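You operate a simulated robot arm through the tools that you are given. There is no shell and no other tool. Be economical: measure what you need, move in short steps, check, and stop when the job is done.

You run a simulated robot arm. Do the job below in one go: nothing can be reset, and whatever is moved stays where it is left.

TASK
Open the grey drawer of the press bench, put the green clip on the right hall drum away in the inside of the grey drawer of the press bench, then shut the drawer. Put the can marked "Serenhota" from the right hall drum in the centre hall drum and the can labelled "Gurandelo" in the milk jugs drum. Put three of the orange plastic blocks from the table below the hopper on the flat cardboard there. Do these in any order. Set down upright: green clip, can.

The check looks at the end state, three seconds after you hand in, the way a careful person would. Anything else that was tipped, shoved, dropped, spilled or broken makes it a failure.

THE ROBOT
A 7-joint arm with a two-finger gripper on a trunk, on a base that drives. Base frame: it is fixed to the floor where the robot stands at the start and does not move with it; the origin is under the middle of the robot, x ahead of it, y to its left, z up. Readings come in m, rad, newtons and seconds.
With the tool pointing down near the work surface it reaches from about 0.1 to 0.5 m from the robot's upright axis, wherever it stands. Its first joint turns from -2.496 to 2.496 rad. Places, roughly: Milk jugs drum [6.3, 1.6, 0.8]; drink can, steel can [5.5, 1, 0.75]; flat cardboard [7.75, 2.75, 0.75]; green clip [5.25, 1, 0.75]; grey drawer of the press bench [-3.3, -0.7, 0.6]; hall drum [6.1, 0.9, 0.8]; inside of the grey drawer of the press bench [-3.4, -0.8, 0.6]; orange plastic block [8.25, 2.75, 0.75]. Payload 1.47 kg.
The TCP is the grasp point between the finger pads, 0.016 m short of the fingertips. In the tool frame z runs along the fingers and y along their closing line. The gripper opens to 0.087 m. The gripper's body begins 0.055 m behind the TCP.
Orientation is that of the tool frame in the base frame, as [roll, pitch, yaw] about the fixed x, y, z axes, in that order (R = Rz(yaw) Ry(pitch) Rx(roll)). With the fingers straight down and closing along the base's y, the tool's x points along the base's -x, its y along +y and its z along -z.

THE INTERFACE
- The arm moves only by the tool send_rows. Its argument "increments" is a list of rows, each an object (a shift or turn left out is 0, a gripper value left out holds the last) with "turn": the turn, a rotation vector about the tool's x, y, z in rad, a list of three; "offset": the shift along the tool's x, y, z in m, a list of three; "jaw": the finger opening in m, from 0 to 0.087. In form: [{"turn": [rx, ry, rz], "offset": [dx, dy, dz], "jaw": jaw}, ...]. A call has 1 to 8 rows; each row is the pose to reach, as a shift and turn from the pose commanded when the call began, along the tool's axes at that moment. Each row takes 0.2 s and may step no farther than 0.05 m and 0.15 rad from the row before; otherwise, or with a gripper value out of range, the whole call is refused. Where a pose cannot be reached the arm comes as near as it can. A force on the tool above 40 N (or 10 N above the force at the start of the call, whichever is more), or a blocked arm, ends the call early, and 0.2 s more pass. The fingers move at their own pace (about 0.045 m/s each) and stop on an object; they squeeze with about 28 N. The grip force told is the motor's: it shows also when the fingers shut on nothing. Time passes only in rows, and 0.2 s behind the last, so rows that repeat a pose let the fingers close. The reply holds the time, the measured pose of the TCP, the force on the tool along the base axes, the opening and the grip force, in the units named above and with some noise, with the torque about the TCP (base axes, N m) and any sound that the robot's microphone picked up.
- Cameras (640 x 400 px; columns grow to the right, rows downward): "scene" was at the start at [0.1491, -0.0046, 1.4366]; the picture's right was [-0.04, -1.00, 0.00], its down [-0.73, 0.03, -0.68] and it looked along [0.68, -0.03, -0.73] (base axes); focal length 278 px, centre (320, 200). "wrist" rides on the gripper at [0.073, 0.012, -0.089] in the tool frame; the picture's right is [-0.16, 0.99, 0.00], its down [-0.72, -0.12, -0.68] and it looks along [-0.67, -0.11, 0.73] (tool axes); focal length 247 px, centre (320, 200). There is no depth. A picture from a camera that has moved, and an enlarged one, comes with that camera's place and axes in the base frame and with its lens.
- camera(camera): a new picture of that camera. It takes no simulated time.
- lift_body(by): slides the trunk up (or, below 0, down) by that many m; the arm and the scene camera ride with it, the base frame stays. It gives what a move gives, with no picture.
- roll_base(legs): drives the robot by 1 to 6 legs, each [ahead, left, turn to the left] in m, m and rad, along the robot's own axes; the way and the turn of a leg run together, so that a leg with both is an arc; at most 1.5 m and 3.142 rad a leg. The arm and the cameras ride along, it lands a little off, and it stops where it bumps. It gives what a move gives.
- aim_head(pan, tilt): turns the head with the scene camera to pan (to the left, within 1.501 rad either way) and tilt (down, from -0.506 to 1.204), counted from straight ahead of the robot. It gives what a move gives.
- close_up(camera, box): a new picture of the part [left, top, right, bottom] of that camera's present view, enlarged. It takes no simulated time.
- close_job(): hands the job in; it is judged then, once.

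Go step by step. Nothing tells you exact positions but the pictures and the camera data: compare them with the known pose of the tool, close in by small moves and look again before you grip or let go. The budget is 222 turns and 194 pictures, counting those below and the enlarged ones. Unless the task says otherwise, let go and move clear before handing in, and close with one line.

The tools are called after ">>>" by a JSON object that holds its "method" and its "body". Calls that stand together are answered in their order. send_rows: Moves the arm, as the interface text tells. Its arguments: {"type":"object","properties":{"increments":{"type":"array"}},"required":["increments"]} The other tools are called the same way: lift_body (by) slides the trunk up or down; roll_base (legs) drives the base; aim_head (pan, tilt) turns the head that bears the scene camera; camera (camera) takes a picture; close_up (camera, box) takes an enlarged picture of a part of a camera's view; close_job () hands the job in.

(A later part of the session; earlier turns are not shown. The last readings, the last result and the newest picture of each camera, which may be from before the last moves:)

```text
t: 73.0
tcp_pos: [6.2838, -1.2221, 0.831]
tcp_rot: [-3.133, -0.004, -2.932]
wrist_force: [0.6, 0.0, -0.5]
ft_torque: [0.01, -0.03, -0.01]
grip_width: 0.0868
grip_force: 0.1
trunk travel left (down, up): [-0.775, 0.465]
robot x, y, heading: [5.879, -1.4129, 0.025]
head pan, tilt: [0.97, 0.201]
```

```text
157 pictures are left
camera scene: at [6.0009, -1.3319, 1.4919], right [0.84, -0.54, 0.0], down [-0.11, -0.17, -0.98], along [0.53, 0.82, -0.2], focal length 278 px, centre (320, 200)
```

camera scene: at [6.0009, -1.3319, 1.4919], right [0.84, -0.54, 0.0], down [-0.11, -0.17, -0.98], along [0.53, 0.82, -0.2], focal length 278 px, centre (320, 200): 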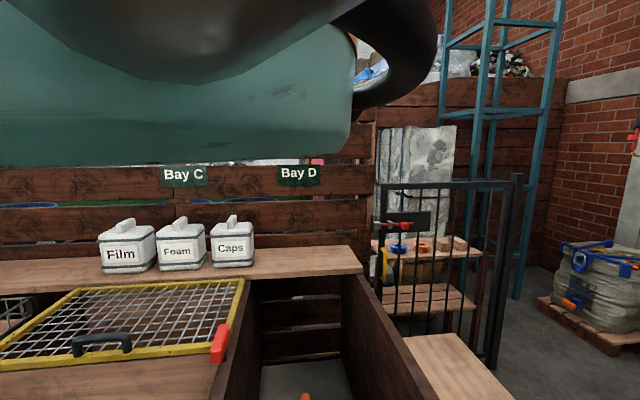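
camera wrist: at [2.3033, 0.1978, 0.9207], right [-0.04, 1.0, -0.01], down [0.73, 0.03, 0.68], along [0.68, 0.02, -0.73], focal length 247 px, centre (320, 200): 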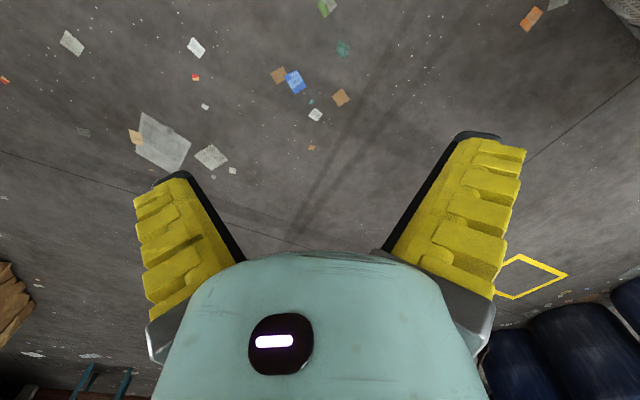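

There is a gate and a ladder tower at the right end. I'll zoom in to see whether a passage leads behind the wall.

>>> {"method": "close_up", "body": {"camera": "scene", "box": [350, 90, 640, 400]}}

>>> {"method": "camera", "body": {"camera": "wrist"}}

```text
1.29 times, centred on (495, 245) of scene
camera zoom: at [6.0009, -1.3319, 1.4919], right [0.84, -0.54, 0.0], down [-0.11, -0.17, -0.98], along [0.53, 0.82, -0.2], focal length 358 px, centre (94, 142)
```

zoom: 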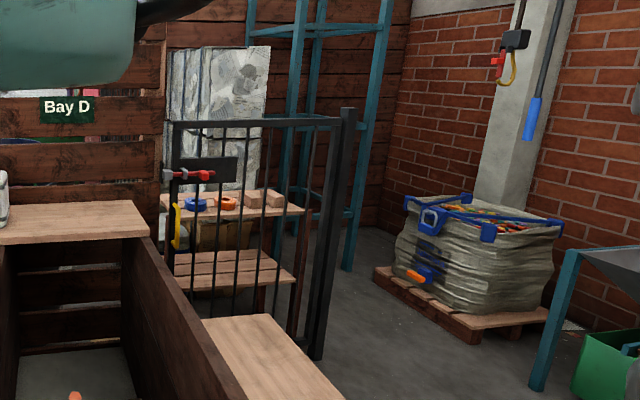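

```text
155 pictures are left
camera wrist: at [6.2094, -1.2245, 0.9206], right [-0.05, 1.0, -0.01], down [0.73, 0.04, 0.68], along [0.68, 0.03, -0.73], focal length 247 px, centre (320, 200)
```

wrist: 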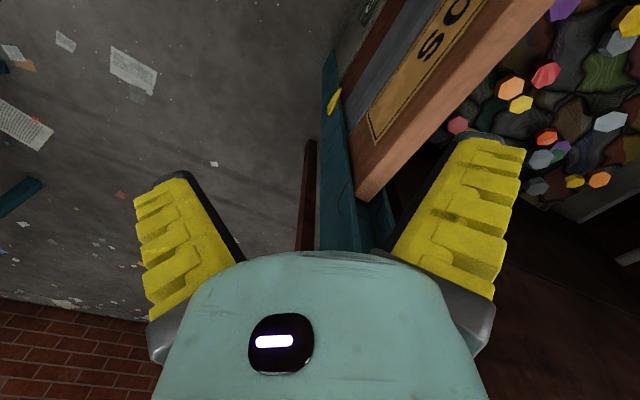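

The right end is a closed nook, so the way in must be from the left, round the three drums along the conveyor. I'll go back and round, stopping at about (3.1, 1.7) to look.

>>> {"method": "roll_base", "body": {"legs": [[-1.4, 0.28, 0], [-1.2, 0.68, 0], [-0.4, 1.1, 0], [0.25, 1.1, 0]]}}

>>> {"method": "camera", "body": {"camera": "scene"}}

```text
t: 97.6
tcp_pos: [3.297, 1.8252, 0.8308]
tcp_rot: [-3.13, -0.003, -2.876]
wrist_force: [-0.2, 0.2, -0.4]
ft_torque: [0.02, -0.01, -0.01]
grip_width: 0.0869
grip_force: 0.0
trunk travel left (down, up): [-0.775, 0.465]
robot x, y, heading: [2.9019, 1.6114, 0.08]
head pan, tilt: [0.97, 0.201]
```

```text
154 pictures are left
camera scene: at [3.0208, 1.7, 1.4919], right [0.87, -0.49, 0.0], down [-0.1, -0.17, -0.98], along [0.48, 0.85, -0.2], focal length 278 px, centre (320, 200)
```

scene: 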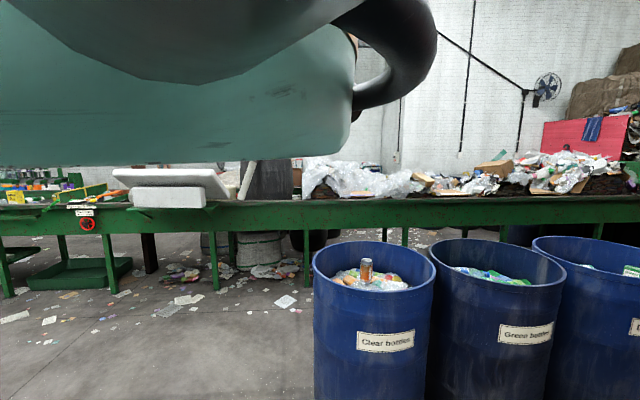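

Passage exists between the Clear-bottles drum and the conveyor, about 1 m wide. I'll move up beside it, turn along it, and look.

>>> {"method": "roll_base", "body": {"legs": [[0.16, 1.38, 0], [0.45, 0.64, 0], [0, 0, -0.45]]}}

>>> {"method": "camera", "body": {"camera": "scene"}}

>>> {"method": "camera", "body": {"camera": "wrist"}}

>>> {"method": "aim_head", "body": {"pan": -0.97, "tilt": -0.4}}

>>> {"method": "aim_head", "body": {"pan": -0.97, "tilt": 0.3}}

>>> {"method": "camera", "body": {"camera": "scene"}}

```text
t: 109.8
tcp_pos: [3.7934, 3.7147, 0.8307]
tcp_rot: [-3.133, -0.003, 2.935]
wrist_force: [-0.3, 0.2, 0.0]
ft_torque: [-0.01, 0.01, -0.01]
grip_width: 0.0871
grip_force: 0.0
trunk travel left (down, up): [-0.775, 0.465]
robot x, y, heading: [3.3504, 3.7026, -0.385]
head pan, tilt: [0.97, 0.201]
```

```text
153 pictures are left
camera scene: at [3.4907, 3.7281, 1.4919], right [0.55, -0.83, 0.0], down [-0.17, -0.11, -0.98], along [0.82, 0.54, -0.2], focal length 278 px, centre (320, 200)
```

scene: 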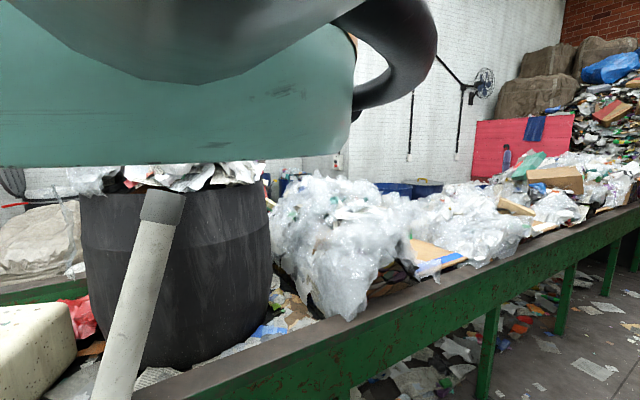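

```text
152 pictures are left
camera wrist: at [3.7243, 3.7421, 0.9206], right [0.36, 0.93, -0.01], down [0.69, -0.26, 0.68], along [0.63, -0.25, -0.73], focal length 247 px, centre (320, 200)
```

wrist: 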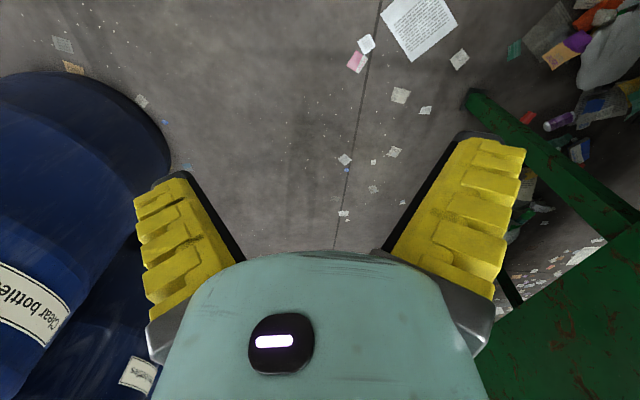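

```text
t: 111.6
tcp_pos: [3.793, 3.7146, 0.8302]
tcp_rot: [-3.133, -0.004, 2.934]
wrist_force: [0.6, -0.7, 0.1]
ft_torque: [0.02, 0.0, 0.0]
grip_width: 0.0868
grip_force: 0.0
trunk travel left (down, up): [-0.775, 0.465]
robot x, y, heading: [3.3471, 3.7007, -0.384]
head pan, tilt: [-0.97, -0.4]
```

```text
t: 112.7
tcp_pos: [3.7923, 3.7158, 0.8316]
tcp_rot: [-3.13, -0.005, 2.936]
wrist_force: [0.0, 0.5, -0.1]
ft_torque: [-0.02, 0.0, 0.01]
grip_width: 0.0868
grip_force: 0.1
trunk travel left (down, up): [-0.775, 0.465]
robot x, y, heading: [3.3487, 3.7027, -0.385]
head pan, tilt: [-0.97, 0.3]
```

```text
151 pictures are left
camera scene: at [3.4327, 3.5855, 1.4826], right [-0.98, -0.21, 0.0], down [-0.06, 0.29, -0.96], along [0.2, -0.93, -0.29], focal length 278 px, centre (320, 200)
```

scene: 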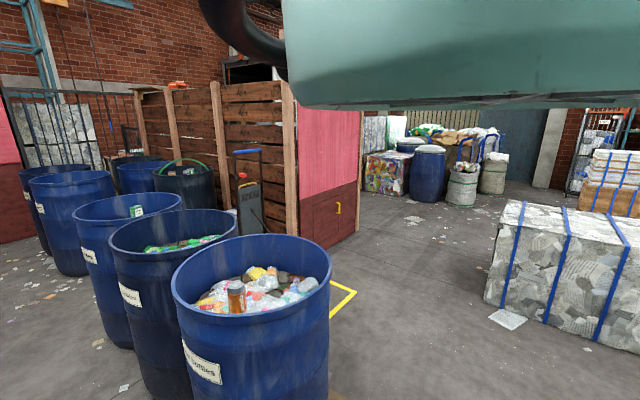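

Good: behind the front row there are more drums near (5.5–7, 0.5–1.5), matching the targets. I'll zoom in there.

>>> {"method": "close_up", "body": {"camera": "scene", "box": [0, 130, 260, 290]}}

```text
2.46 times, centred on (130, 210) of scene
camera zoom: at [3.4327, 3.5855, 1.4826], right [-0.98, -0.21, 0.0], down [-0.06, 0.29, -0.96], along [0.2, -0.93, -0.29], focal length 683 px, centre (788, 175)
```

zoom: 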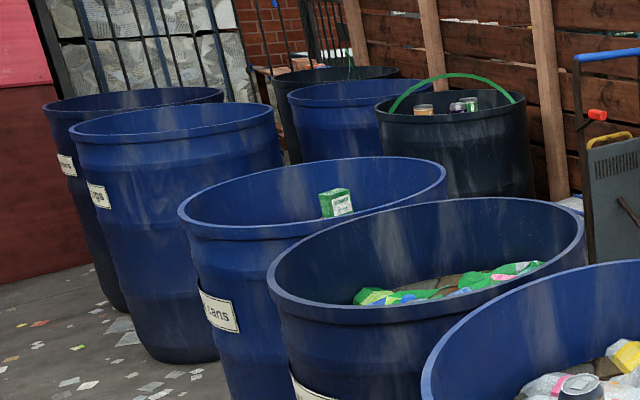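

I can see the three hall drums along the plank wall (the dark right one holds cans and a green arch-shaped thing), and two labelled drums to the left. I'll drive through to about (5.7, 2.4).

>>> {"method": "roll_base", "body": {"legs": [[1.45, 0.06, 0], [1.2, -0.36, 0]]}}

>>> {"method": "camera", "body": {"camera": "scene"}}

>>> {"method": "camera", "body": {"camera": "wrist"}}

```text
t: 125.9
tcp_pos: [6.1695, 2.4941, 0.8298]
tcp_rot: [-3.129, -0.004, 2.964]
wrist_force: [0.0, 0.0, 0.6]
ft_torque: [-0.01, 0.02, 0.01]
grip_width: 0.0869
grip_force: 0.1
trunk travel left (down, up): [-0.775, 0.465]
robot x, y, heading: [5.7261, 2.4725, -0.357]
head pan, tilt: [-0.97, 0.3]
```

```text
149 pictures are left
camera scene: at [5.8133, 2.3543, 1.4826], right [-0.97, -0.24, 0.0], down [-0.07, 0.29, -0.96], along [0.23, -0.93, -0.3], focal length 278 px, centre (320, 200)
```

scene: 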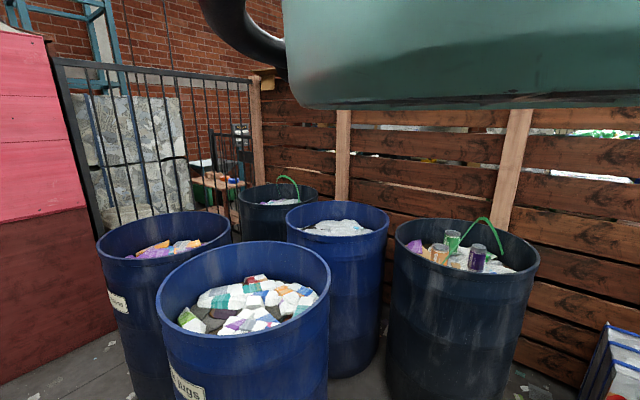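

```text
148 pictures are left
camera wrist: at [6.1004, 2.5191, 0.9206], right [0.33, 0.94, -0.01], down [0.7, -0.24, 0.68], along [0.64, -0.23, -0.73], focal length 247 px, centre (320, 200)
```

wrist: 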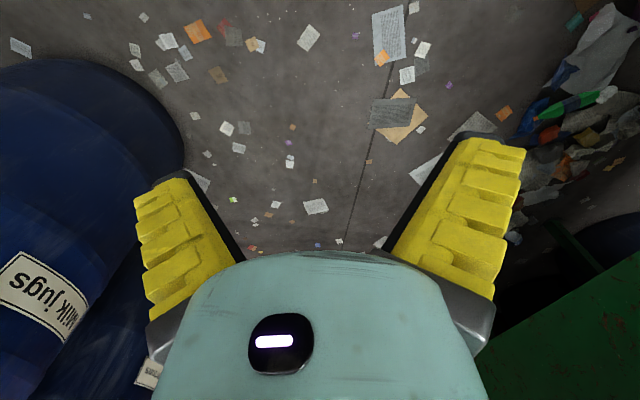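

>>> {"method": "close_up", "body": {"camera": "scene", "box": [390, 195, 550, 295]}}

>>> {"method": "close_up", "body": {"camera": "scene", "box": [90, 170, 400, 364]}}

```text
4.00 times, centred on (470, 245) of scene
camera zoom: at [5.8133, 2.3543, 1.4826], right [-0.97, -0.24, 0.0], down [-0.07, 0.29, -0.96], along [0.23, -0.93, -0.3], focal length 1111 px, centre (-280, 20)
```

zoom: 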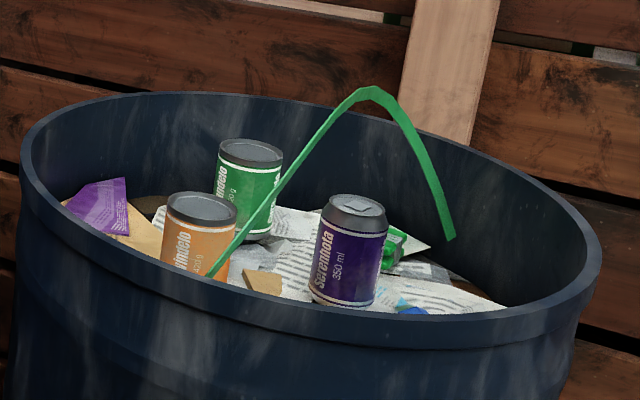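

```text
2.06 times, centred on (245, 267) of scene
camera zoom: at [5.8133, 2.3543, 1.4826], right [-0.97, -0.24, 0.0], down [-0.07, 0.29, -0.96], along [0.23, -0.93, -0.3], focal length 572 px, centre (475, 62)
```

zoom: 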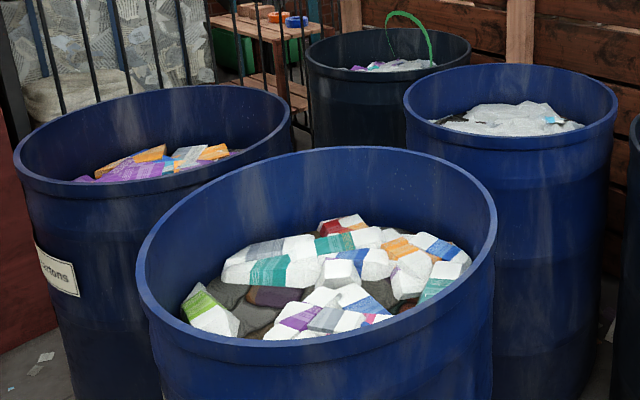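

The right hall drum holds a purple "Serenhota" can, an orange and a green "…ndelo" can, and a small green clip on papers; the handle arch rises over them. I'll raise the trunk for clearance and move closer for a better look.

>>> {"method": "lift_body", "body": {"by": 0.35}}

>>> {"method": "roll_base", "body": {"legs": [[0.13, -0.7, 0]]}}

>>> {"method": "aim_head", "body": {"pan": -1.1, "tilt": 0.75}}

>>> {"method": "camera", "body": {"camera": "scene"}}

```text
t: 129.3
tcp_pos: [6.1702, 2.4927, 1.1816]
tcp_rot: [-3.133, -0.004, 2.963]
wrist_force: [0.6, -0.5, 1.3]
ft_torque: [-0.02, 0.02, -0.02]
grip_width: 0.0871
grip_force: 0.1
trunk travel left (down, up): [-1.125, 0.115]
robot x, y, heading: [5.7246, 2.4723, -0.361]
head pan, tilt: [-0.97, 0.3]
```

```text
t: 133.2
tcp_pos: [6.0441, 1.7976, 1.1813]
tcp_rot: [-3.133, -0.004, 2.961]
wrist_force: [-0.1, 0.1, -0.6]
ft_torque: [0.01, -0.01, -0.03]
grip_width: 0.0869
grip_force: 0.0
trunk travel left (down, up): [-1.125, 0.115]
robot x, y, heading: [5.5985, 1.7774, -0.36]
head pan, tilt: [-0.97, 0.3]
```

```text
t: 134.1
tcp_pos: [6.0442, 1.7971, 1.1811]
tcp_rot: [-3.132, -0.003, 2.963]
wrist_force: [-0.9, 0.2, 0.7]
ft_torque: [-0.01, 0.01, 0.03]
grip_width: 0.087
grip_force: 0.0
trunk travel left (down, up): [-1.125, 0.115]
robot x, y, heading: [5.6025, 1.7739, -0.359]
head pan, tilt: [-1.1, 0.75]
```

```text
145 pictures are left
camera scene: at [5.6752, 1.6672, 1.7923], right [-0.99, -0.11, 0.0], down [-0.08, 0.68, -0.73], along [0.08, -0.73, -0.68], focal length 278 px, centre (320, 200)
```

scene: 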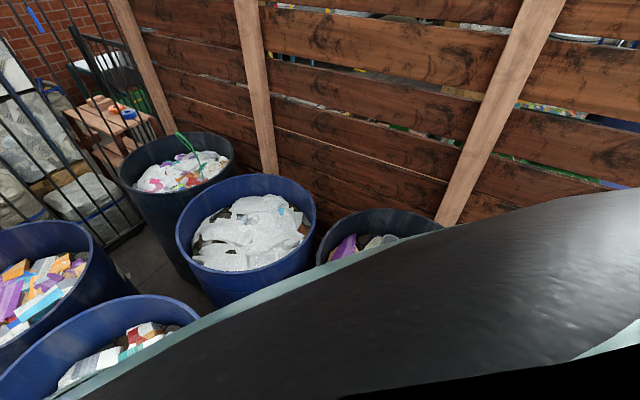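

The shoulder hides part of the view at close range, so I'll swing the arm around to the right over the drum side and use the wrist camera.

>>> {"method": "send_rows", "body": {"increments": [{"offset": [-0.002, -0.044, 0], "turn": [0, 0, 0.12]}, {"offset": [-0.001, -0.087, 0], "turn": [0, 0, 0.24]}, {"offset": [0.005, -0.13, 0], "turn": [0, 0, 0.36]}, {"offset": [0.015, -0.171, 0], "turn": [0, 0, 0.48]}, {"offset": [0.029, -0.211, 0], "turn": [0, 0, 0.6]}, {"offset": [0.047, -0.248, 0], "turn": [0, 0, 0.72]}, {"offset": [0.064, -0.286, 0], "turn": [0, 0, 0.84]}, {"offset": [0.084, -0.322, 0], "turn": [0, 0, 0.96]}]}}

>>> {"method": "send_rows", "body": {"increments": [{"offset": [-0.014, -0.039, 0], "turn": [0, 0, 0.05]}, {"offset": [-0.023, -0.078, 0], "turn": [0, 0, 0.1]}, {"offset": [-0.029, -0.119, 0], "turn": [0, 0, 0.15]}, {"offset": [-0.031, -0.16, 0], "turn": [0, 0, 0.2]}, {"offset": [-0.029, -0.201, 0], "turn": [0, 0, 0.25]}, {"offset": [-0.022, -0.241, 0], "turn": [0, 0, 0.3]}, {"offset": [-0.012, -0.281, 0], "turn": [0, 0, 0.35]}, {"offset": [0.003, -0.319, 0], "turn": [0, 0, 0.4]}]}}

>>> {"method": "camera", "body": {"camera": "wrist"}}

>>> {"method": "camera", "body": {"camera": "scene"}}

```text
t: 135.9
tcp_pos: [5.9239, 1.4676, 1.1786]
tcp_rot: [-3.131, 0.004, 2.033]
wrist_force: [0.1, 1.0, -1.3]
ft_torque: [0.01, -0.01, 0.01]
grip_width: 0.087
grip_force: 0.0
out of reach, approached as far as the arm can: row 1, 2, 3, 4, 5, 6, 7, 8
trunk travel left (down, up): [-1.125, 0.115]
robot x, y, heading: [5.6003, 1.7772, -0.364]
head pan, tilt: [-1.1, 0.75]
```

```text
t: 137.7
tcp_pos: [5.654, 1.3388, 1.1821]
tcp_rot: [-3.137, 0.007, 1.626]
wrist_force: [1.0, -0.7, -0.4]
ft_torque: [0.03, 0.03, -0.04]
grip_width: 0.0871
grip_force: 0.0
out of reach, approached as far as the arm can: row 8
trunk travel left (down, up): [-1.125, 0.115]
robot x, y, heading: [5.597, 1.7681, -0.36]
head pan, tilt: [-1.1, 0.75]
```

```text
144 pictures are left
camera wrist: at [5.6622, 1.4145, 1.2702], right [0.99, -0.1, 0.0], down [-0.07, -0.72, 0.69], along [-0.07, -0.68, -0.73], focal length 247 px, centre (320, 200)
```

wrist: 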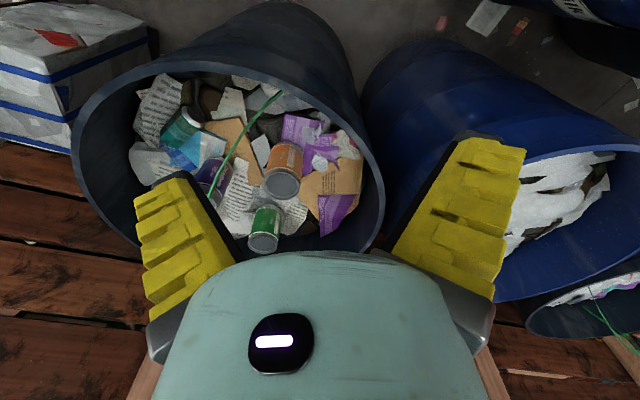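

```text
143 pictures are left
camera scene: at [5.6752, 1.6672, 1.7922], right [-0.99, -0.11, 0.0], down [-0.07, 0.68, -0.73], along [0.08, -0.73, -0.68], focal length 278 px, centre (320, 200)
```

scene: 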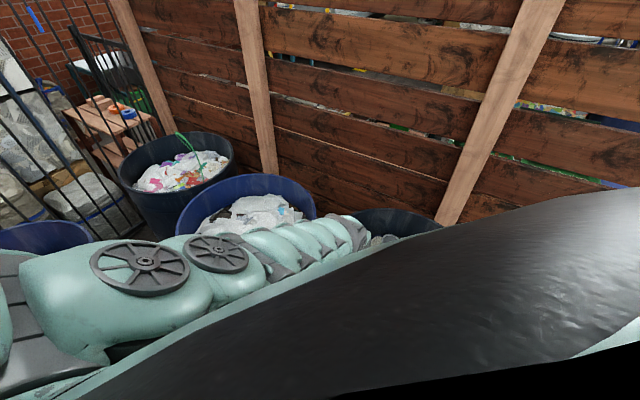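

From the wrist camera the right drum's rim centre is about (5.47, 1.07) with radius about 0.28, and the cans are still too far to reach. I'll nudge the base closer in a small step and watch for bumping.

>>> {"method": "roll_base", "body": {"legs": [[-0.03, -0.15, 0]]}}

>>> {"method": "camera", "body": {"camera": "wrist"}}

```text
t: 139.1
tcp_pos: [5.5726, 1.2093, 1.1804]
tcp_rot: [-3.133, 0.008, 1.626]
wrist_force: [-0.2, 0.1, 0.6]
ft_torque: [0.03, 0.01, 0.0]
grip_width: 0.0872
grip_force: 0.1
trunk travel left (down, up): [-1.125, 0.115]
robot x, y, heading: [5.524, 1.6448, -0.361]
head pan, tilt: [-1.1, 0.75]
```

```text
142 pictures are left
camera wrist: at [5.5811, 1.2848, 1.2697], right [0.99, -0.1, -0.01], down [-0.07, -0.72, 0.69], along [-0.08, -0.68, -0.73], focal length 247 px, centre (320, 200)
```

wrist: 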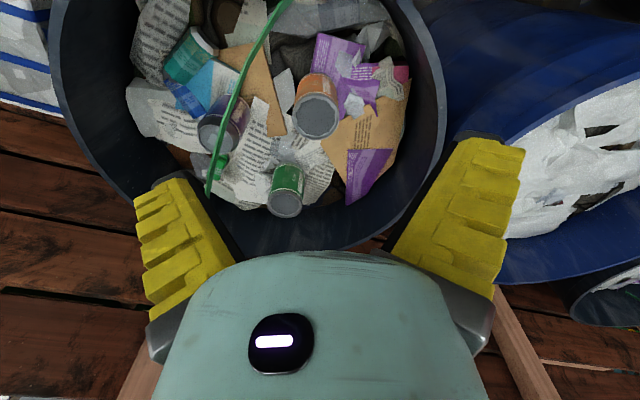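

The base moved freely. Triangulating the can lids gives z ≈ 0.88, the orange one near (5.56, 1.11) and the green one near (5.46, 0.91). I'll zoom to read labels.

>>> {"method": "close_up", "body": {"camera": "wrist", "box": [120, 0, 440, 220]}}

>>> {"method": "roll_base", "body": {"legs": [[0.0, -0.1, 0]]}}

>>> {"method": "close_up", "body": {"camera": "wrist", "box": [80, 0, 480, 250]}}

```text
1.82 times, centred on (280, 110) of wrist
camera zoom: at [5.5811, 1.2848, 1.2697], right [0.99, -0.1, -0.01], down [-0.07, -0.72, 0.69], along [-0.08, -0.68, -0.73], focal length 449 px, centre (393, 364)
```

zoom: 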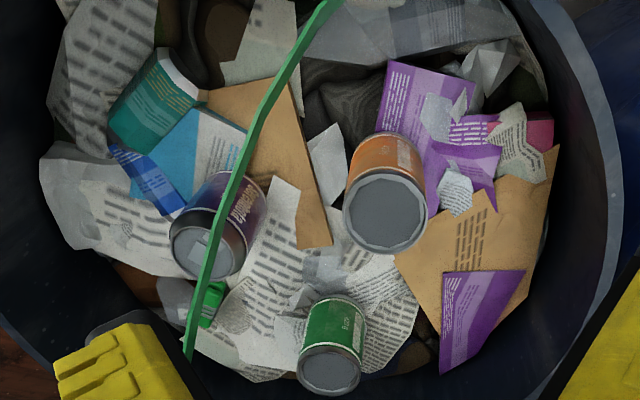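

```text
t: 140.2
tcp_pos: [5.5383, 1.1162, 1.1811]
tcp_rot: [-3.135, 0.008, 1.625]
wrist_force: [-0.5, -0.1, 0.2]
ft_torque: [0.03, -0.02, 0.04]
grip_width: 0.0869
grip_force: 0.2
trunk travel left (down, up): [-1.125, 0.115]
robot x, y, heading: [5.4844, 1.5522, -0.364]
head pan, tilt: [-1.1, 0.75]
```

```text
1.60 times, centred on (280, 125) of wrist
camera zoom: at [5.5456, 1.1909, 1.2697], right [0.99, -0.1, -0.01], down [-0.07, -0.72, 0.69], along [-0.07, -0.68, -0.73], focal length 395 px, centre (384, 320)
```

zoom: 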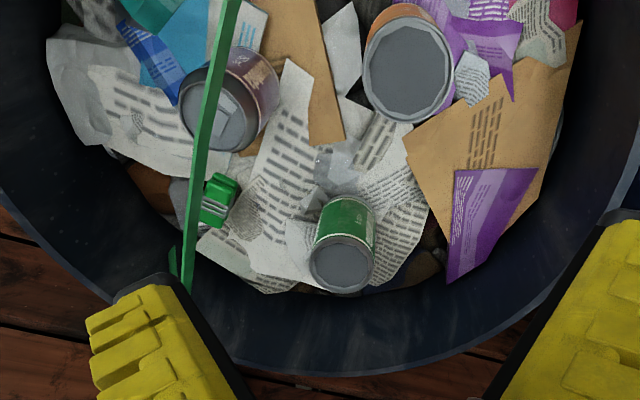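

The base still moved freely; the axis is now at (5.48, 1.55). Items: Serenhota (5.40, 1.11), orange (5.555, 1.11), green (5.47, 0.93), clip (5.315, 0.98); the handle hoop crosses diagonally above Serenhota and the clip. I need to read the other two labels.

>>> {"method": "close_up", "body": {"camera": "wrist", "box": [255, 110, 335, 190]}}

>>> {"method": "close_up", "body": {"camera": "wrist", "box": [290, 0, 380, 85]}}

>>> {"method": "camera", "body": {"camera": "wrist"}}

```text
5.00 times, centred on (295, 150) of wrist
camera zoom: at [5.5456, 1.1909, 1.2697], right [0.99, -0.1, -0.01], down [-0.07, -0.72, 0.69], along [-0.07, -0.68, -0.73], focal length 1235 px, centre (445, 450)
```

zoom: 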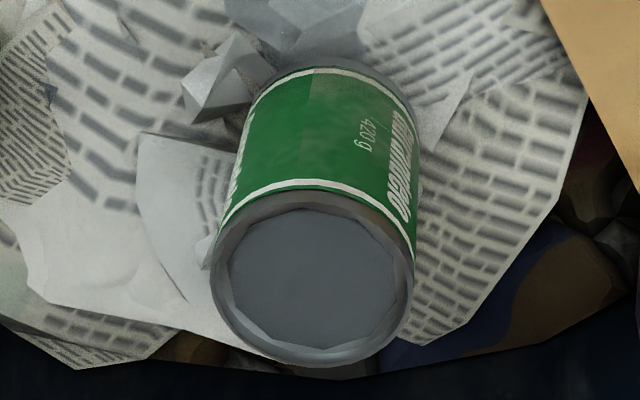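

```text
4.71 times, centred on (335, 42) of wrist
camera zoom: at [5.5456, 1.1909, 1.2697], right [0.99, -0.1, -0.01], down [-0.07, -0.72, 0.69], along [-0.07, -0.68, -0.73], focal length 1162 px, centre (249, 941)
```

zoom: 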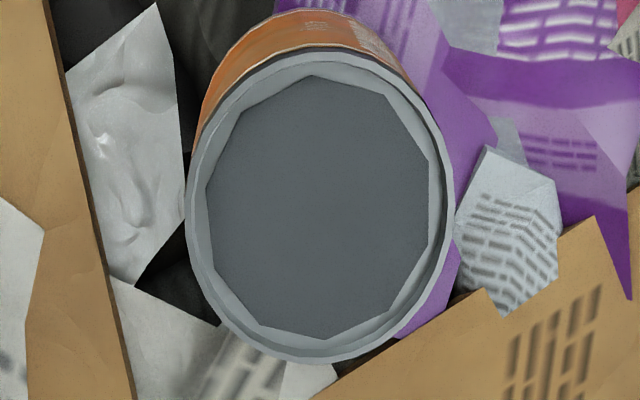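

```text
137 pictures are left
camera wrist: at [5.5456, 1.1909, 1.2697], right [0.99, -0.1, -0.01], down [-0.07, -0.72, 0.69], along [-0.07, -0.68, -0.73], focal length 247 px, centre (320, 200)
```

wrist: 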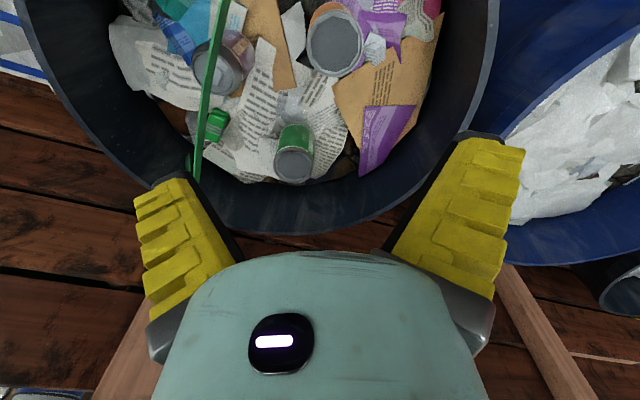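

The green can's text starts with "Gur…" but I can't read it fully, and a lookalike name is possible. I'll rotate and shift the wrist camera to the +x side, staying above the hoop, for a side look.

>>> {"method": "send_rows", "body": {"increments": [{"offset": [0.015, 0.01, 0.01], "turn": [0, 0, 0.14]}, {"offset": [0.03, 0.02, 0.02], "turn": [0, 0, 0.28]}, {"offset": [0.045, 0.035, 0.03], "turn": [0, 0, 0.42]}, {"offset": [0.06, 0.045, 0.04], "turn": [0, 0, 0.56]}, {"offset": [0.07, 0.055, 0.05], "turn": [0, 0, 0.7]}, {"offset": [0.08, 0.065, 0.06], "turn": [0, 0, 0.84]}]}}

>>> {"method": "camera", "body": {"camera": "wrist"}}

```text
t: 141.6
tcp_pos: [5.5384, 1.262, 1.1117]
tcp_rot: [-3.026, -0.089, 1.101]
wrist_force: [0.0, -3.5, 0.6]
ft_torque: [0.2, -0.01, -0.03]
grip_width: 0.0871
grip_force: 0.0
out of reach, approached as far as the arm can: row 3, 4, 5, 6
trunk travel left (down, up): [-1.125, 0.115]
robot x, y, heading: [5.4828, 1.5504, -0.359]
head pan, tilt: [-1.1, 0.75]
```

```text
136 pictures are left
camera wrist: at [5.5869, 1.3095, 1.2056], right [0.81, -0.57, -0.13], down [-0.39, -0.68, 0.62], along [-0.45, -0.45, -0.77], focal length 247 px, centre (320, 200)
```

wrist: 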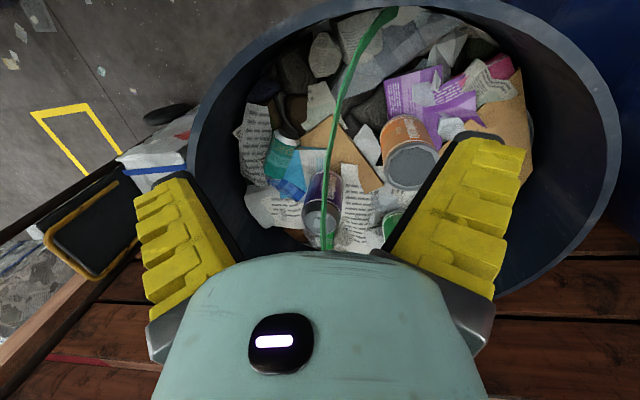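

Arm wrist motion is limited here, but the orange can's side now shows. I'll zoom in on it.

>>> {"method": "close_up", "body": {"camera": "wrist", "box": [370, 105, 450, 195]}}

>>> {"method": "close_up", "body": {"camera": "wrist", "box": [230, 90, 350, 260]}}

```text
4.44 times, centred on (410, 150) of wrist
camera zoom: at [5.5869, 1.3095, 1.2056], right [0.81, -0.57, -0.13], down [-0.39, -0.68, 0.62], along [-0.45, -0.45, -0.77], focal length 1098 px, centre (-80, 422)
```

zoom: 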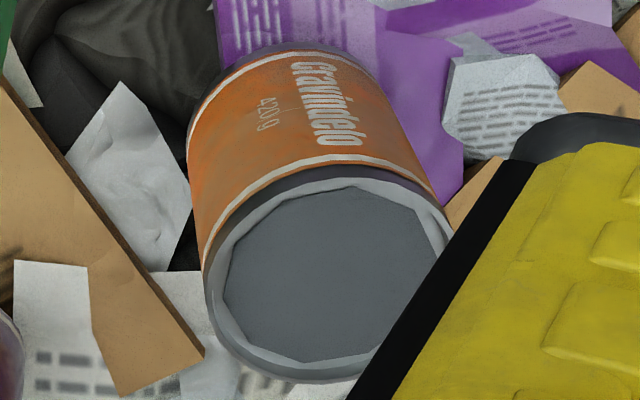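

```text
2.35 times, centred on (290, 175) of wrist
camera zoom: at [5.5869, 1.3095, 1.2056], right [0.81, -0.57, -0.13], down [-0.39, -0.68, 0.62], along [-0.45, -0.45, -0.77], focal length 581 px, centre (391, 259)
```

zoom: 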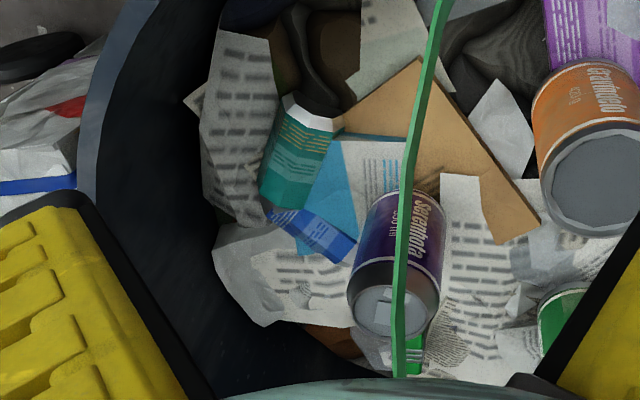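

The orange can reads "Gravindelo", so the green one ("Gur…") should be Gurandelo. I'll bring the arm back and move the base a bit nearer.

>>> {"method": "send_rows", "body": {"increments": [{"offset": [-0.017, 0.003, -0.01], "turn": [0, 0, -0.14]}, {"offset": [-0.034, 0.006, -0.02], "turn": [0, 0, -0.28]}, {"offset": [-0.051, 0.008, -0.03], "turn": [0, 0, -0.42]}, {"offset": [-0.068, 0.011, -0.04], "turn": [0, 0, -0.56]}, {"offset": [-0.085, 0.014, -0.05], "turn": [0, 0, -0.7]}, {"offset": [-0.102, 0.016, -0.06], "turn": [0, 0, -0.84]}]}}

>>> {"method": "roll_base", "body": {"legs": [[0.03, -0.08, 0]]}}

>>> {"method": "camera", "body": {"camera": "wrist"}}

```text
t: 143.0
tcp_pos: [5.521, 1.1703, 1.1671]
tcp_rot: [-3.126, -0.151, 1.901]
wrist_force: [-0.1, 0.2, 0.1]
ft_torque: [-0.03, 0.0, -0.04]
grip_width: 0.0869
grip_force: 0.1
out of reach, approached as far as the arm can: row 5, 6
trunk travel left (down, up): [-1.125, 0.115]
robot x, y, heading: [5.4856, 1.5532, -0.359]
head pan, tilt: [-1.1, 0.75]
```

```text
t: 144.1
tcp_pos: [5.5205, 1.0845, 1.1671]
tcp_rot: [-3.123, -0.148, 1.899]
wrist_force: [-0.2, 0.6, 0.2]
ft_torque: [-0.01, -0.02, 0.02]
grip_width: 0.0871
grip_force: 0.1
trunk travel left (down, up): [-1.125, 0.115]
robot x, y, heading: [5.4829, 1.4662, -0.366]
head pan, tilt: [-1.1, 0.75]
```

```text
133 pictures are left
camera wrist: at [5.5136, 1.1463, 1.2661], right [0.98, 0.17, -0.04], down [0.17, -0.81, 0.57], along [0.06, -0.57, -0.82], focal length 247 px, centre (320, 200)
```

wrist: 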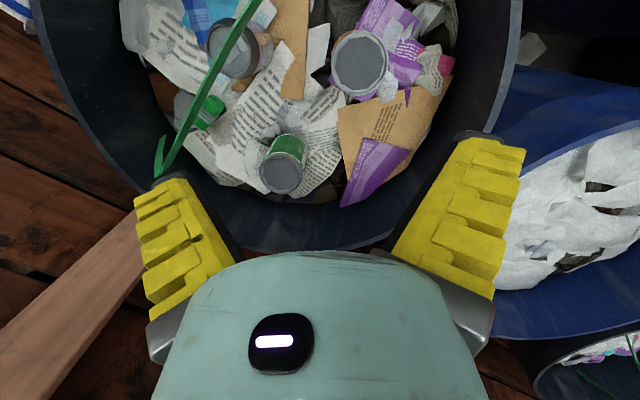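

The drum hasn't shifted and nothing bumped, so one more small step brings the green can within reach. Then I'll re-square the tool.

>>> {"method": "roll_base", "body": {"legs": [[0.02, -0.05, 0]]}}

>>> {"method": "send_rows", "body": {"increments": [{"offset": [0, 0, 0]}]}}

```text
t: 145.0
tcp_pos: [5.5216, 1.0335, 1.1666]
tcp_rot: [-3.123, -0.149, 1.896]
wrist_force: [0.2, -0.8, -0.4]
ft_torque: [0.03, 0.01, 0.01]
grip_width: 0.0869
grip_force: 0.1
trunk travel left (down, up): [-1.125, 0.115]
robot x, y, heading: [5.4835, 1.4179, -0.364]
head pan, tilt: [-1.1, 0.75]
```

```text
t: 145.4
tcp_pos: [5.5221, 1.0345, 1.166]
tcp_rot: [-3.124, -0.148, 1.899]
wrist_force: [0.2, 0.4, -0.8]
ft_torque: [0.02, -0.01, 0.01]
grip_width: 0.087
grip_force: 0.0
trunk travel left (down, up): [-1.125, 0.115]
robot x, y, heading: [5.4836, 1.4145, -0.363]
head pan, tilt: [-1.1, 0.75]
```

The axis is now 0.49 m from the green can. I'll place the tool above the green can, squared up, before lowering the trunk.

>>> {"method": "send_rows", "body": {"increments": [{"offset": [-0.02, -0.02, -0.01], "turn": [0, -0.05, 0]}, {"offset": [-0.04, -0.043, -0.02], "turn": [0, -0.1, 0]}, {"offset": [-0.06, -0.065, -0.03], "turn": [0, -0.15, 0]}, {"offset": [-0.082, -0.086, -0.032], "turn": [0, -0.15, 0]}]}}

>>> {"method": "camera", "body": {"camera": "wrist"}}

>>> {"method": "camera", "body": {"camera": "scene"}}

```text
t: 146.4
tcp_pos: [5.5039, 0.9768, 1.2052]
tcp_rot: [-3.122, 0.001, 1.902]
wrist_force: [1.0, -0.7, 0.4]
ft_torque: [-0.02, 0.01, 0.02]
grip_width: 0.0868
grip_force: 0.0
out of reach, approached as far as the arm can: row 1, 2, 3, 4
trunk travel left (down, up): [-1.125, 0.115]
robot x, y, heading: [5.4851, 1.4168, -0.365]
head pan, tilt: [-1.1, 0.75]
```

```text
132 pictures are left
camera wrist: at [5.4922, 1.0498, 1.2944], right [0.99, 0.17, -0.02], down [0.14, -0.72, 0.68], along [0.1, -0.68, -0.73], focal length 247 px, centre (320, 200)
```

wrist: 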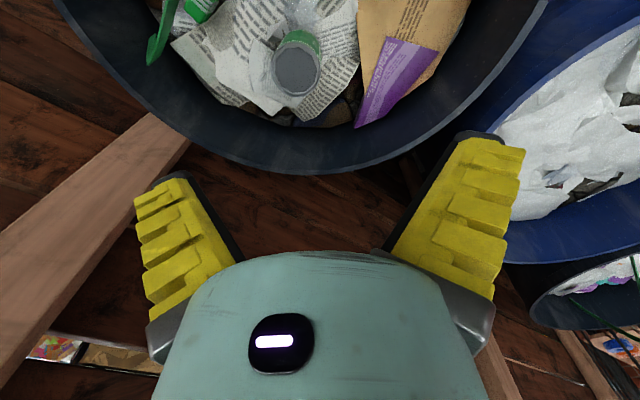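

```text
131 pictures are left
camera scene: at [5.5594, 1.3072, 1.7922], right [-0.99, -0.11, 0.0], down [-0.07, 0.68, -0.73], along [0.08, -0.73, -0.68], focal length 278 px, centre (320, 200)
```

scene: 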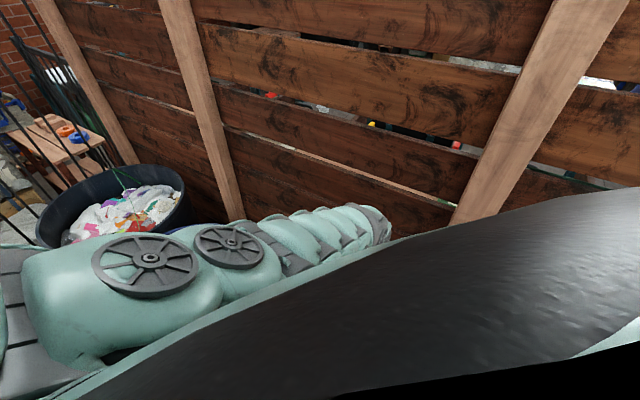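

The reach tops out at about 0.44 m in this direction. I'll move the base 6 cm closer and check again.

>>> {"method": "roll_base", "body": {"legs": [[0.03, -0.05, 0]]}}

>>> {"method": "camera", "body": {"camera": "wrist"}}

```text
t: 147.4
tcp_pos: [5.5135, 0.9185, 1.204]
tcp_rot: [-3.122, -0.001, 1.901]
wrist_force: [0.2, 0.2, -0.2]
ft_torque: [0.03, -0.01, -0.02]
grip_width: 0.087
grip_force: 0.1
trunk travel left (down, up): [-1.125, 0.115]
robot x, y, heading: [5.4974, 1.3574, -0.364]
head pan, tilt: [-1.1, 0.75]
```

```text
130 pictures are left
camera wrist: at [5.5029, 0.9922, 1.2943], right [0.99, 0.17, -0.02], down [0.14, -0.72, 0.68], along [0.1, -0.68, -0.73], focal length 247 px, centre (320, 200)
```

wrist: 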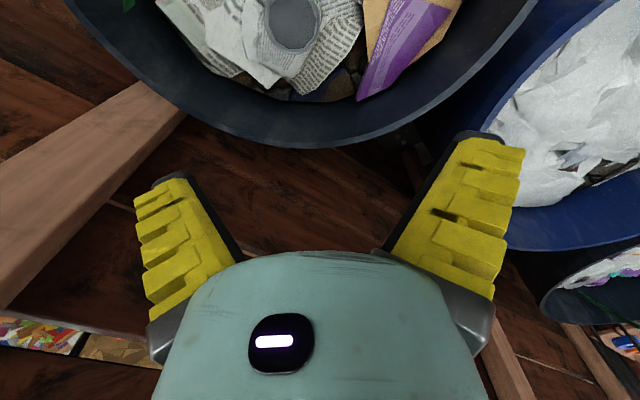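

The green can lies about 5 cm to the −x side of the tool axis. I'll shift over it and lower the trunk partway, then check.

>>> {"method": "send_rows", "body": {"increments": [{"offset": [0.012, -0.021, 0]}, {"offset": [0.025, -0.042, 0]}]}}

>>> {"method": "lift_body", "body": {"by": -0.2}}

>>> {"method": "camera", "body": {"camera": "wrist"}}

```text
t: 148.0
tcp_pos: [5.4892, 0.9301, 1.21]
tcp_rot: [-3.125, 0.003, 1.898]
wrist_force: [-0.1, 0.5, 0.1]
ft_torque: [0.01, 0.02, 0.04]
grip_width: 0.0869
grip_force: 0.0
out of reach, approached as far as the arm can: row 1, 2
trunk travel left (down, up): [-1.125, 0.115]
robot x, y, heading: [5.4939, 1.3605, -0.361]
head pan, tilt: [-1.1, 0.75]
```

```text
t: 150.2
tcp_pos: [5.4865, 0.9294, 1.0105]
tcp_rot: [-3.123, 0.002, 1.899]
wrist_force: [-0.2, -0.1, 0.1]
ft_torque: [0.02, 0.0, 0.03]
grip_width: 0.0871
grip_force: 0.0
trunk travel left (down, up): [-0.925, 0.315]
robot x, y, heading: [5.4925, 1.3553, -0.363]
head pan, tilt: [-1.1, 0.75]
```

```text
129 pictures are left
camera wrist: at [5.4757, 1.0036, 1.1001], right [0.99, 0.17, -0.02], down [0.14, -0.72, 0.68], along [0.1, -0.68, -0.73], focal length 247 px, centre (320, 200)
```

wrist: 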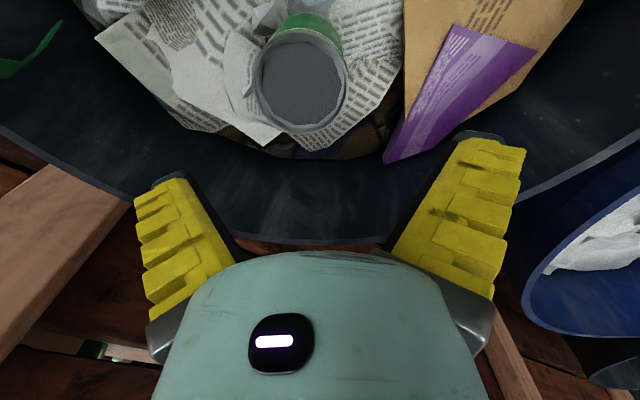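

Nearly centred: the lid is at about (5.468, 0.936) and the TCP at (5.487, 0.929). A small correction next.

>>> {"method": "send_rows", "body": {"increments": [{"offset": [0.012, -0.016, 0]}, {"offset": [0.012, -0.016, 0]}]}}

>>> {"method": "lift_body", "body": {"by": -0.07}}

>>> {"method": "camera", "body": {"camera": "wrist"}}

```text
t: 150.8
tcp_pos: [5.4683, 0.94, 1.0129]
tcp_rot: [-3.122, 0.001, 1.897]
wrist_force: [1.3, 0.5, -0.1]
ft_torque: [0.01, -0.04, -0.02]
grip_width: 0.087
grip_force: 0.1
out of reach, approached as far as the arm can: row 1, 2
trunk travel left (down, up): [-0.925, 0.315]
robot x, y, heading: [5.5003, 1.3565, -0.365]
head pan, tilt: [-1.1, 0.75]
```

```text
t: 151.8
tcp_pos: [5.4698, 0.9401, 0.943]
tcp_rot: [-3.123, 0.002, 1.899]
wrist_force: [0.1, 0.5, 0.2]
ft_torque: [0.02, 0.01, -0.02]
grip_width: 0.087
grip_force: 0.0
trunk travel left (down, up): [-0.855, 0.385]
robot x, y, heading: [5.4944, 1.3586, -0.359]
head pan, tilt: [-1.1, 0.75]
```

```text
128 pictures are left
camera wrist: at [5.4583, 1.0135, 1.0327], right [0.99, 0.17, -0.02], down [0.14, -0.72, 0.68], along [0.1, -0.68, -0.73], focal length 247 px, centre (320, 200)
```

wrist: 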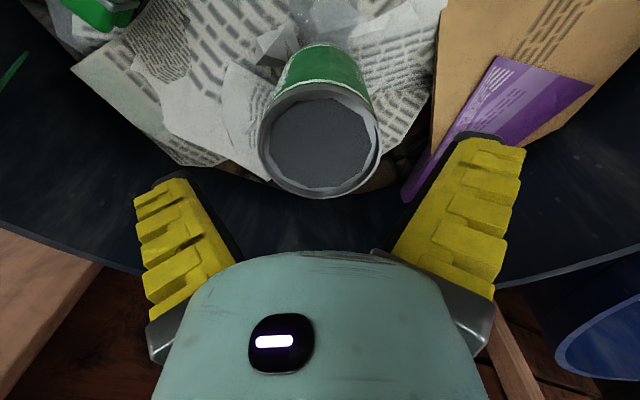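

The lid sits dead centre between the fingers, about 3–4 cm below the TCP. I'll lower 7.5 cm and close.

>>> {"method": "lift_body", "body": {"by": -0.075}}

>>> {"method": "send_rows", "body": {"increments": [{"jaw": 0.05}, {"jaw": 0.05}, {"jaw": 0.05}, {"jaw": 0.05}, {"jaw": 0.05}]}}

>>> {"method": "camera", "body": {"camera": "wrist"}}

```text
t: 152.9
tcp_pos: [5.4693, 0.935, 0.871]
tcp_rot: [-3.119, 0.008, 1.898]
wrist_force: [-0.4, -3.0, 21.9]
ft_torque: [0.37, 0.03, 0.07]
grip_width: 0.0896
grip_force: 22.4
trunk travel left (down, up): [-0.78, 0.46]
robot x, y, heading: [5.4967, 1.361, -0.366]
head pan, tilt: [-1.1, 0.75]
```

```text
t: 154.2
tcp_pos: [5.4693, 0.9364, 0.8698]
tcp_rot: [-3.119, 0.004, 1.898]
wrist_force: [-1.2, -2.4, 25.3]
ft_torque: [0.64, 0.05, -0.01]
grip_width: 0.084
grip_force: 28.0
trunk travel left (down, up): [-0.78, 0.46]
robot x, y, heading: [5.4949, 1.3577, -0.362]
head pan, tilt: [-1.1, 0.75]
```

```text
127 pictures are left
camera wrist: at [5.4577, 1.0111, 0.9589], right [0.99, 0.17, -0.02], down [0.14, -0.72, 0.69], along [0.1, -0.68, -0.73], focal length 247 px, centre (320, 200)
```

wrist: 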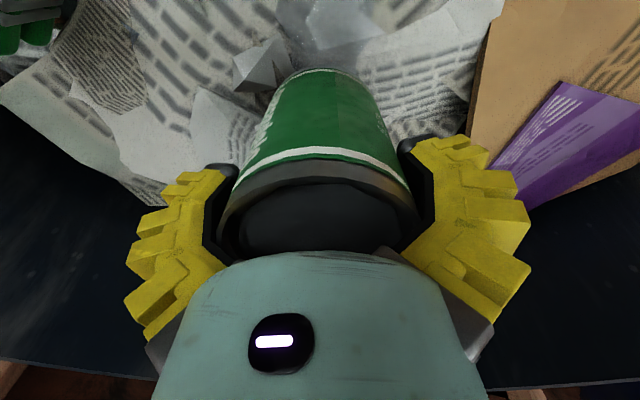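

The can is about 84 mm wide and just fits; the fingers are around it and gripping. I'll lift a bit and check.

>>> {"method": "lift_body", "body": {"by": 0.04}}

>>> {"method": "camera", "body": {"camera": "wrist"}}

```text
t: 155.0
tcp_pos: [5.4692, 0.9406, 0.908]
tcp_rot: [-3.122, 0.001, 1.898]
wrist_force: [0.1, 0.6, 0.7]
ft_torque: [0.01, 0.01, 0.03]
grip_width: 0.0837
grip_force: 28.0
trunk travel left (down, up): [-0.82, 0.42]
robot x, y, heading: [5.4991, 1.3568, -0.361]
head pan, tilt: [-1.1, 0.75]
```

```text
126 pictures are left
camera wrist: at [5.4586, 1.0142, 0.9972], right [0.99, 0.17, -0.02], down [0.13, -0.72, 0.68], along [0.1, -0.68, -0.73], focal length 247 px, centre (320, 200)
```

wrist: 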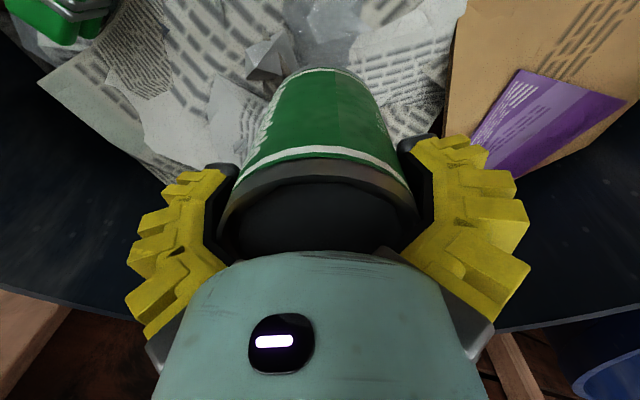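

The can is lifted and comes along. I'll zoom on its label to confirm the name.

>>> {"method": "close_up", "body": {"camera": "wrist", "box": [220, 60, 300, 190]}}

>>> {"method": "close_up", "body": {"camera": "wrist", "box": [340, 60, 420, 190]}}

>>> {"method": "lift_body", "body": {"by": 0.3}}

>>> {"method": "aim_head", "body": {"pan": -0.97, "tilt": 0.4}}

>>> {"method": "camera", "body": {"camera": "scene"}}

```text
3.08 times, centred on (260, 125) of wrist
camera zoom: at [5.4586, 1.0142, 0.9972], right [0.99, 0.17, -0.02], down [0.13, -0.72, 0.68], along [0.1, -0.68, -0.73], focal length 760 px, centre (505, 431)
```

zoom: 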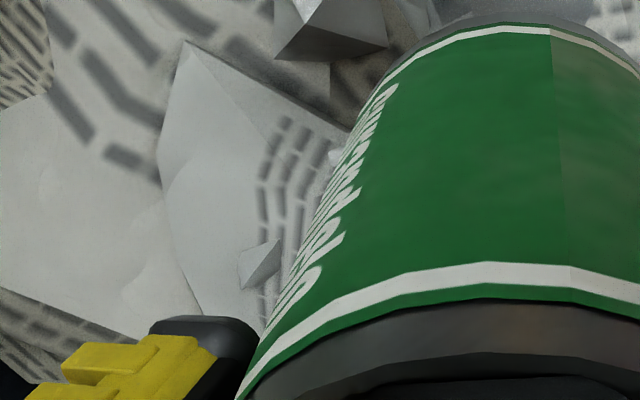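

```text
3.08 times, centred on (380, 125) of wrist
camera zoom: at [5.4586, 1.0142, 0.9972], right [0.99, 0.17, -0.02], down [0.13, -0.72, 0.68], along [0.1, -0.68, -0.73], focal length 760 px, centre (135, 431)
```

zoom: 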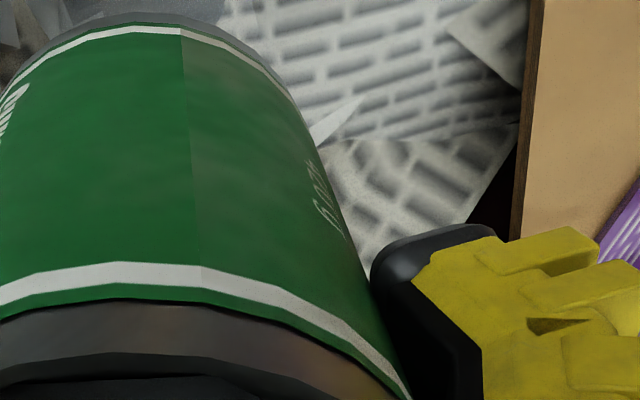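

```text
t: 158.0
tcp_pos: [5.4694, 0.9408, 1.209]
tcp_rot: [-3.124, 0.001, 1.898]
wrist_force: [0.2, -1.0, -0.9]
ft_torque: [0.03, 0.01, -0.04]
grip_width: 0.0838
grip_force: 28.3
trunk travel left (down, up): [-1.12, 0.12]
robot x, y, heading: [5.4986, 1.3568, -0.368]
head pan, tilt: [-1.1, 0.75]
```

```text
t: 158.8
tcp_pos: [5.4692, 0.9404, 1.2074]
tcp_rot: [-3.123, 0.002, 1.9]
wrist_force: [0.2, -0.1, 0.4]
ft_torque: [-0.02, -0.01, 0.02]
grip_width: 0.0838
grip_force: 28.1
trunk travel left (down, up): [-1.12, 0.12]
robot x, y, heading: [5.4944, 1.3546, -0.365]
head pan, tilt: [-0.97, 0.4]
```

```text
123 pictures are left
camera scene: at [5.5825, 1.2416, 1.818], right [-0.97, -0.23, 0.0], down [-0.09, 0.38, -0.92], along [0.21, -0.89, -0.39], focal length 278 px, centre (320, 200)
```

scene: 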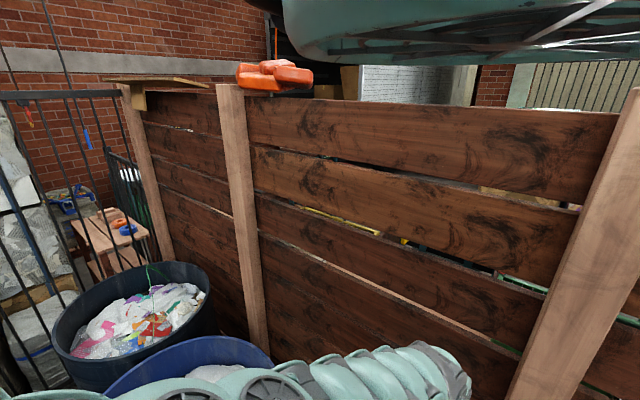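

The label ends "…delo" with "420 g"; I'll double-check the name later from outside. Now I'll drive back beside the milk-jugs drum with the can held high.

>>> {"method": "roll_base", "body": {"legs": [[0.24, 0.44, 0]]}}

>>> {"method": "send_rows", "body": {"increments": [{"offset": [-0.0156, 0.0435, 0], "turn": [0, 0, -0.11]}, {"offset": [-0.0264, 0.0884, 0], "turn": [0, 0, -0.22]}, {"offset": [-0.032, 0.1341, 0], "turn": [0, 0, -0.33]}, {"offset": [-0.0328, 0.1804, 0], "turn": [0, 0, -0.44]}, {"offset": [-0.0283, 0.2263, 0], "turn": [0, 0, -0.55]}, {"offset": [-0.019, 0.2715, 0], "turn": [0, 0, -0.66]}, {"offset": [-0.0046, 0.3154, 0], "turn": [0, 0, -0.77]}, {"offset": [0.0145, 0.3574, 0], "turn": [0, 0, -0.88]}]}}

>>> {"method": "camera", "body": {"camera": "wrist"}}

>>> {"method": "camera", "body": {"camera": "scene"}}

```text
t: 161.8
tcp_pos: [5.8496, 1.2702, 1.2089]
tcp_rot: [-3.122, 0.002, 1.897]
wrist_force: [-0.1, 0.3, 0.0]
ft_torque: [-0.01, -0.01, 0.0]
grip_width: 0.0744
grip_force: 28.1
trunk travel left (down, up): [-1.12, 0.12]
robot x, y, heading: [5.8746, 1.69, -0.362]
head pan, tilt: [-0.97, 0.4]
```

```text
t: 163.6
tcp_pos: [6.1933, 1.3759, 1.1747]
tcp_rot: [-3.128, -0.014, 2.78]
wrist_force: [-1.6, -0.2, 0.0]
ft_torque: [-0.01, -0.04, 0.0]
grip_width: 0.0741
grip_force: 28.0
out of reach, approached as far as the arm can: row 6, 7, 8
trunk travel left (down, up): [-1.12, 0.12]
robot x, y, heading: [5.8763, 1.6904, -0.365]
head pan, tilt: [-0.97, 0.4]
```

```text
122 pictures are left
camera wrist: at [6.1305, 1.4142, 1.2656], right [0.5, 0.87, -0.02], down [0.65, -0.36, 0.67], along [0.58, -0.34, -0.74], focal length 247 px, centre (320, 200)
```

wrist: 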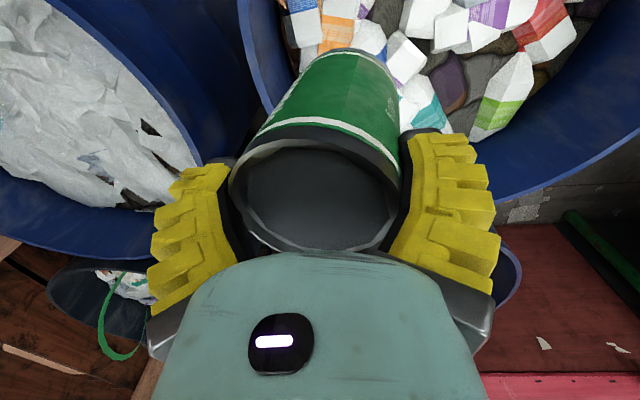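

```text
121 pictures are left
camera scene: at [5.9631, 1.5716, 1.8183], right [-0.97, -0.23, 0.0], down [-0.09, 0.38, -0.92], along [0.21, -0.9, -0.39], focal length 278 px, centre (320, 200)
```

scene: 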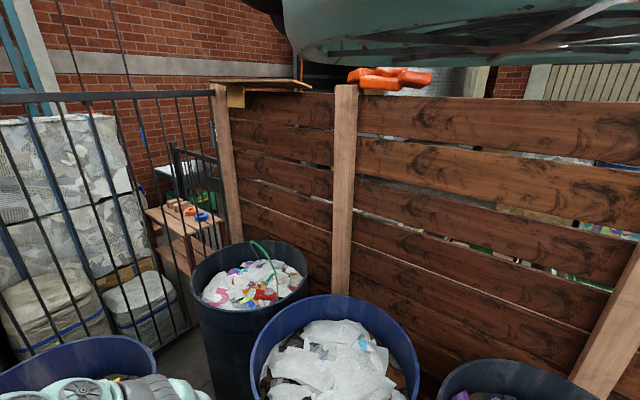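

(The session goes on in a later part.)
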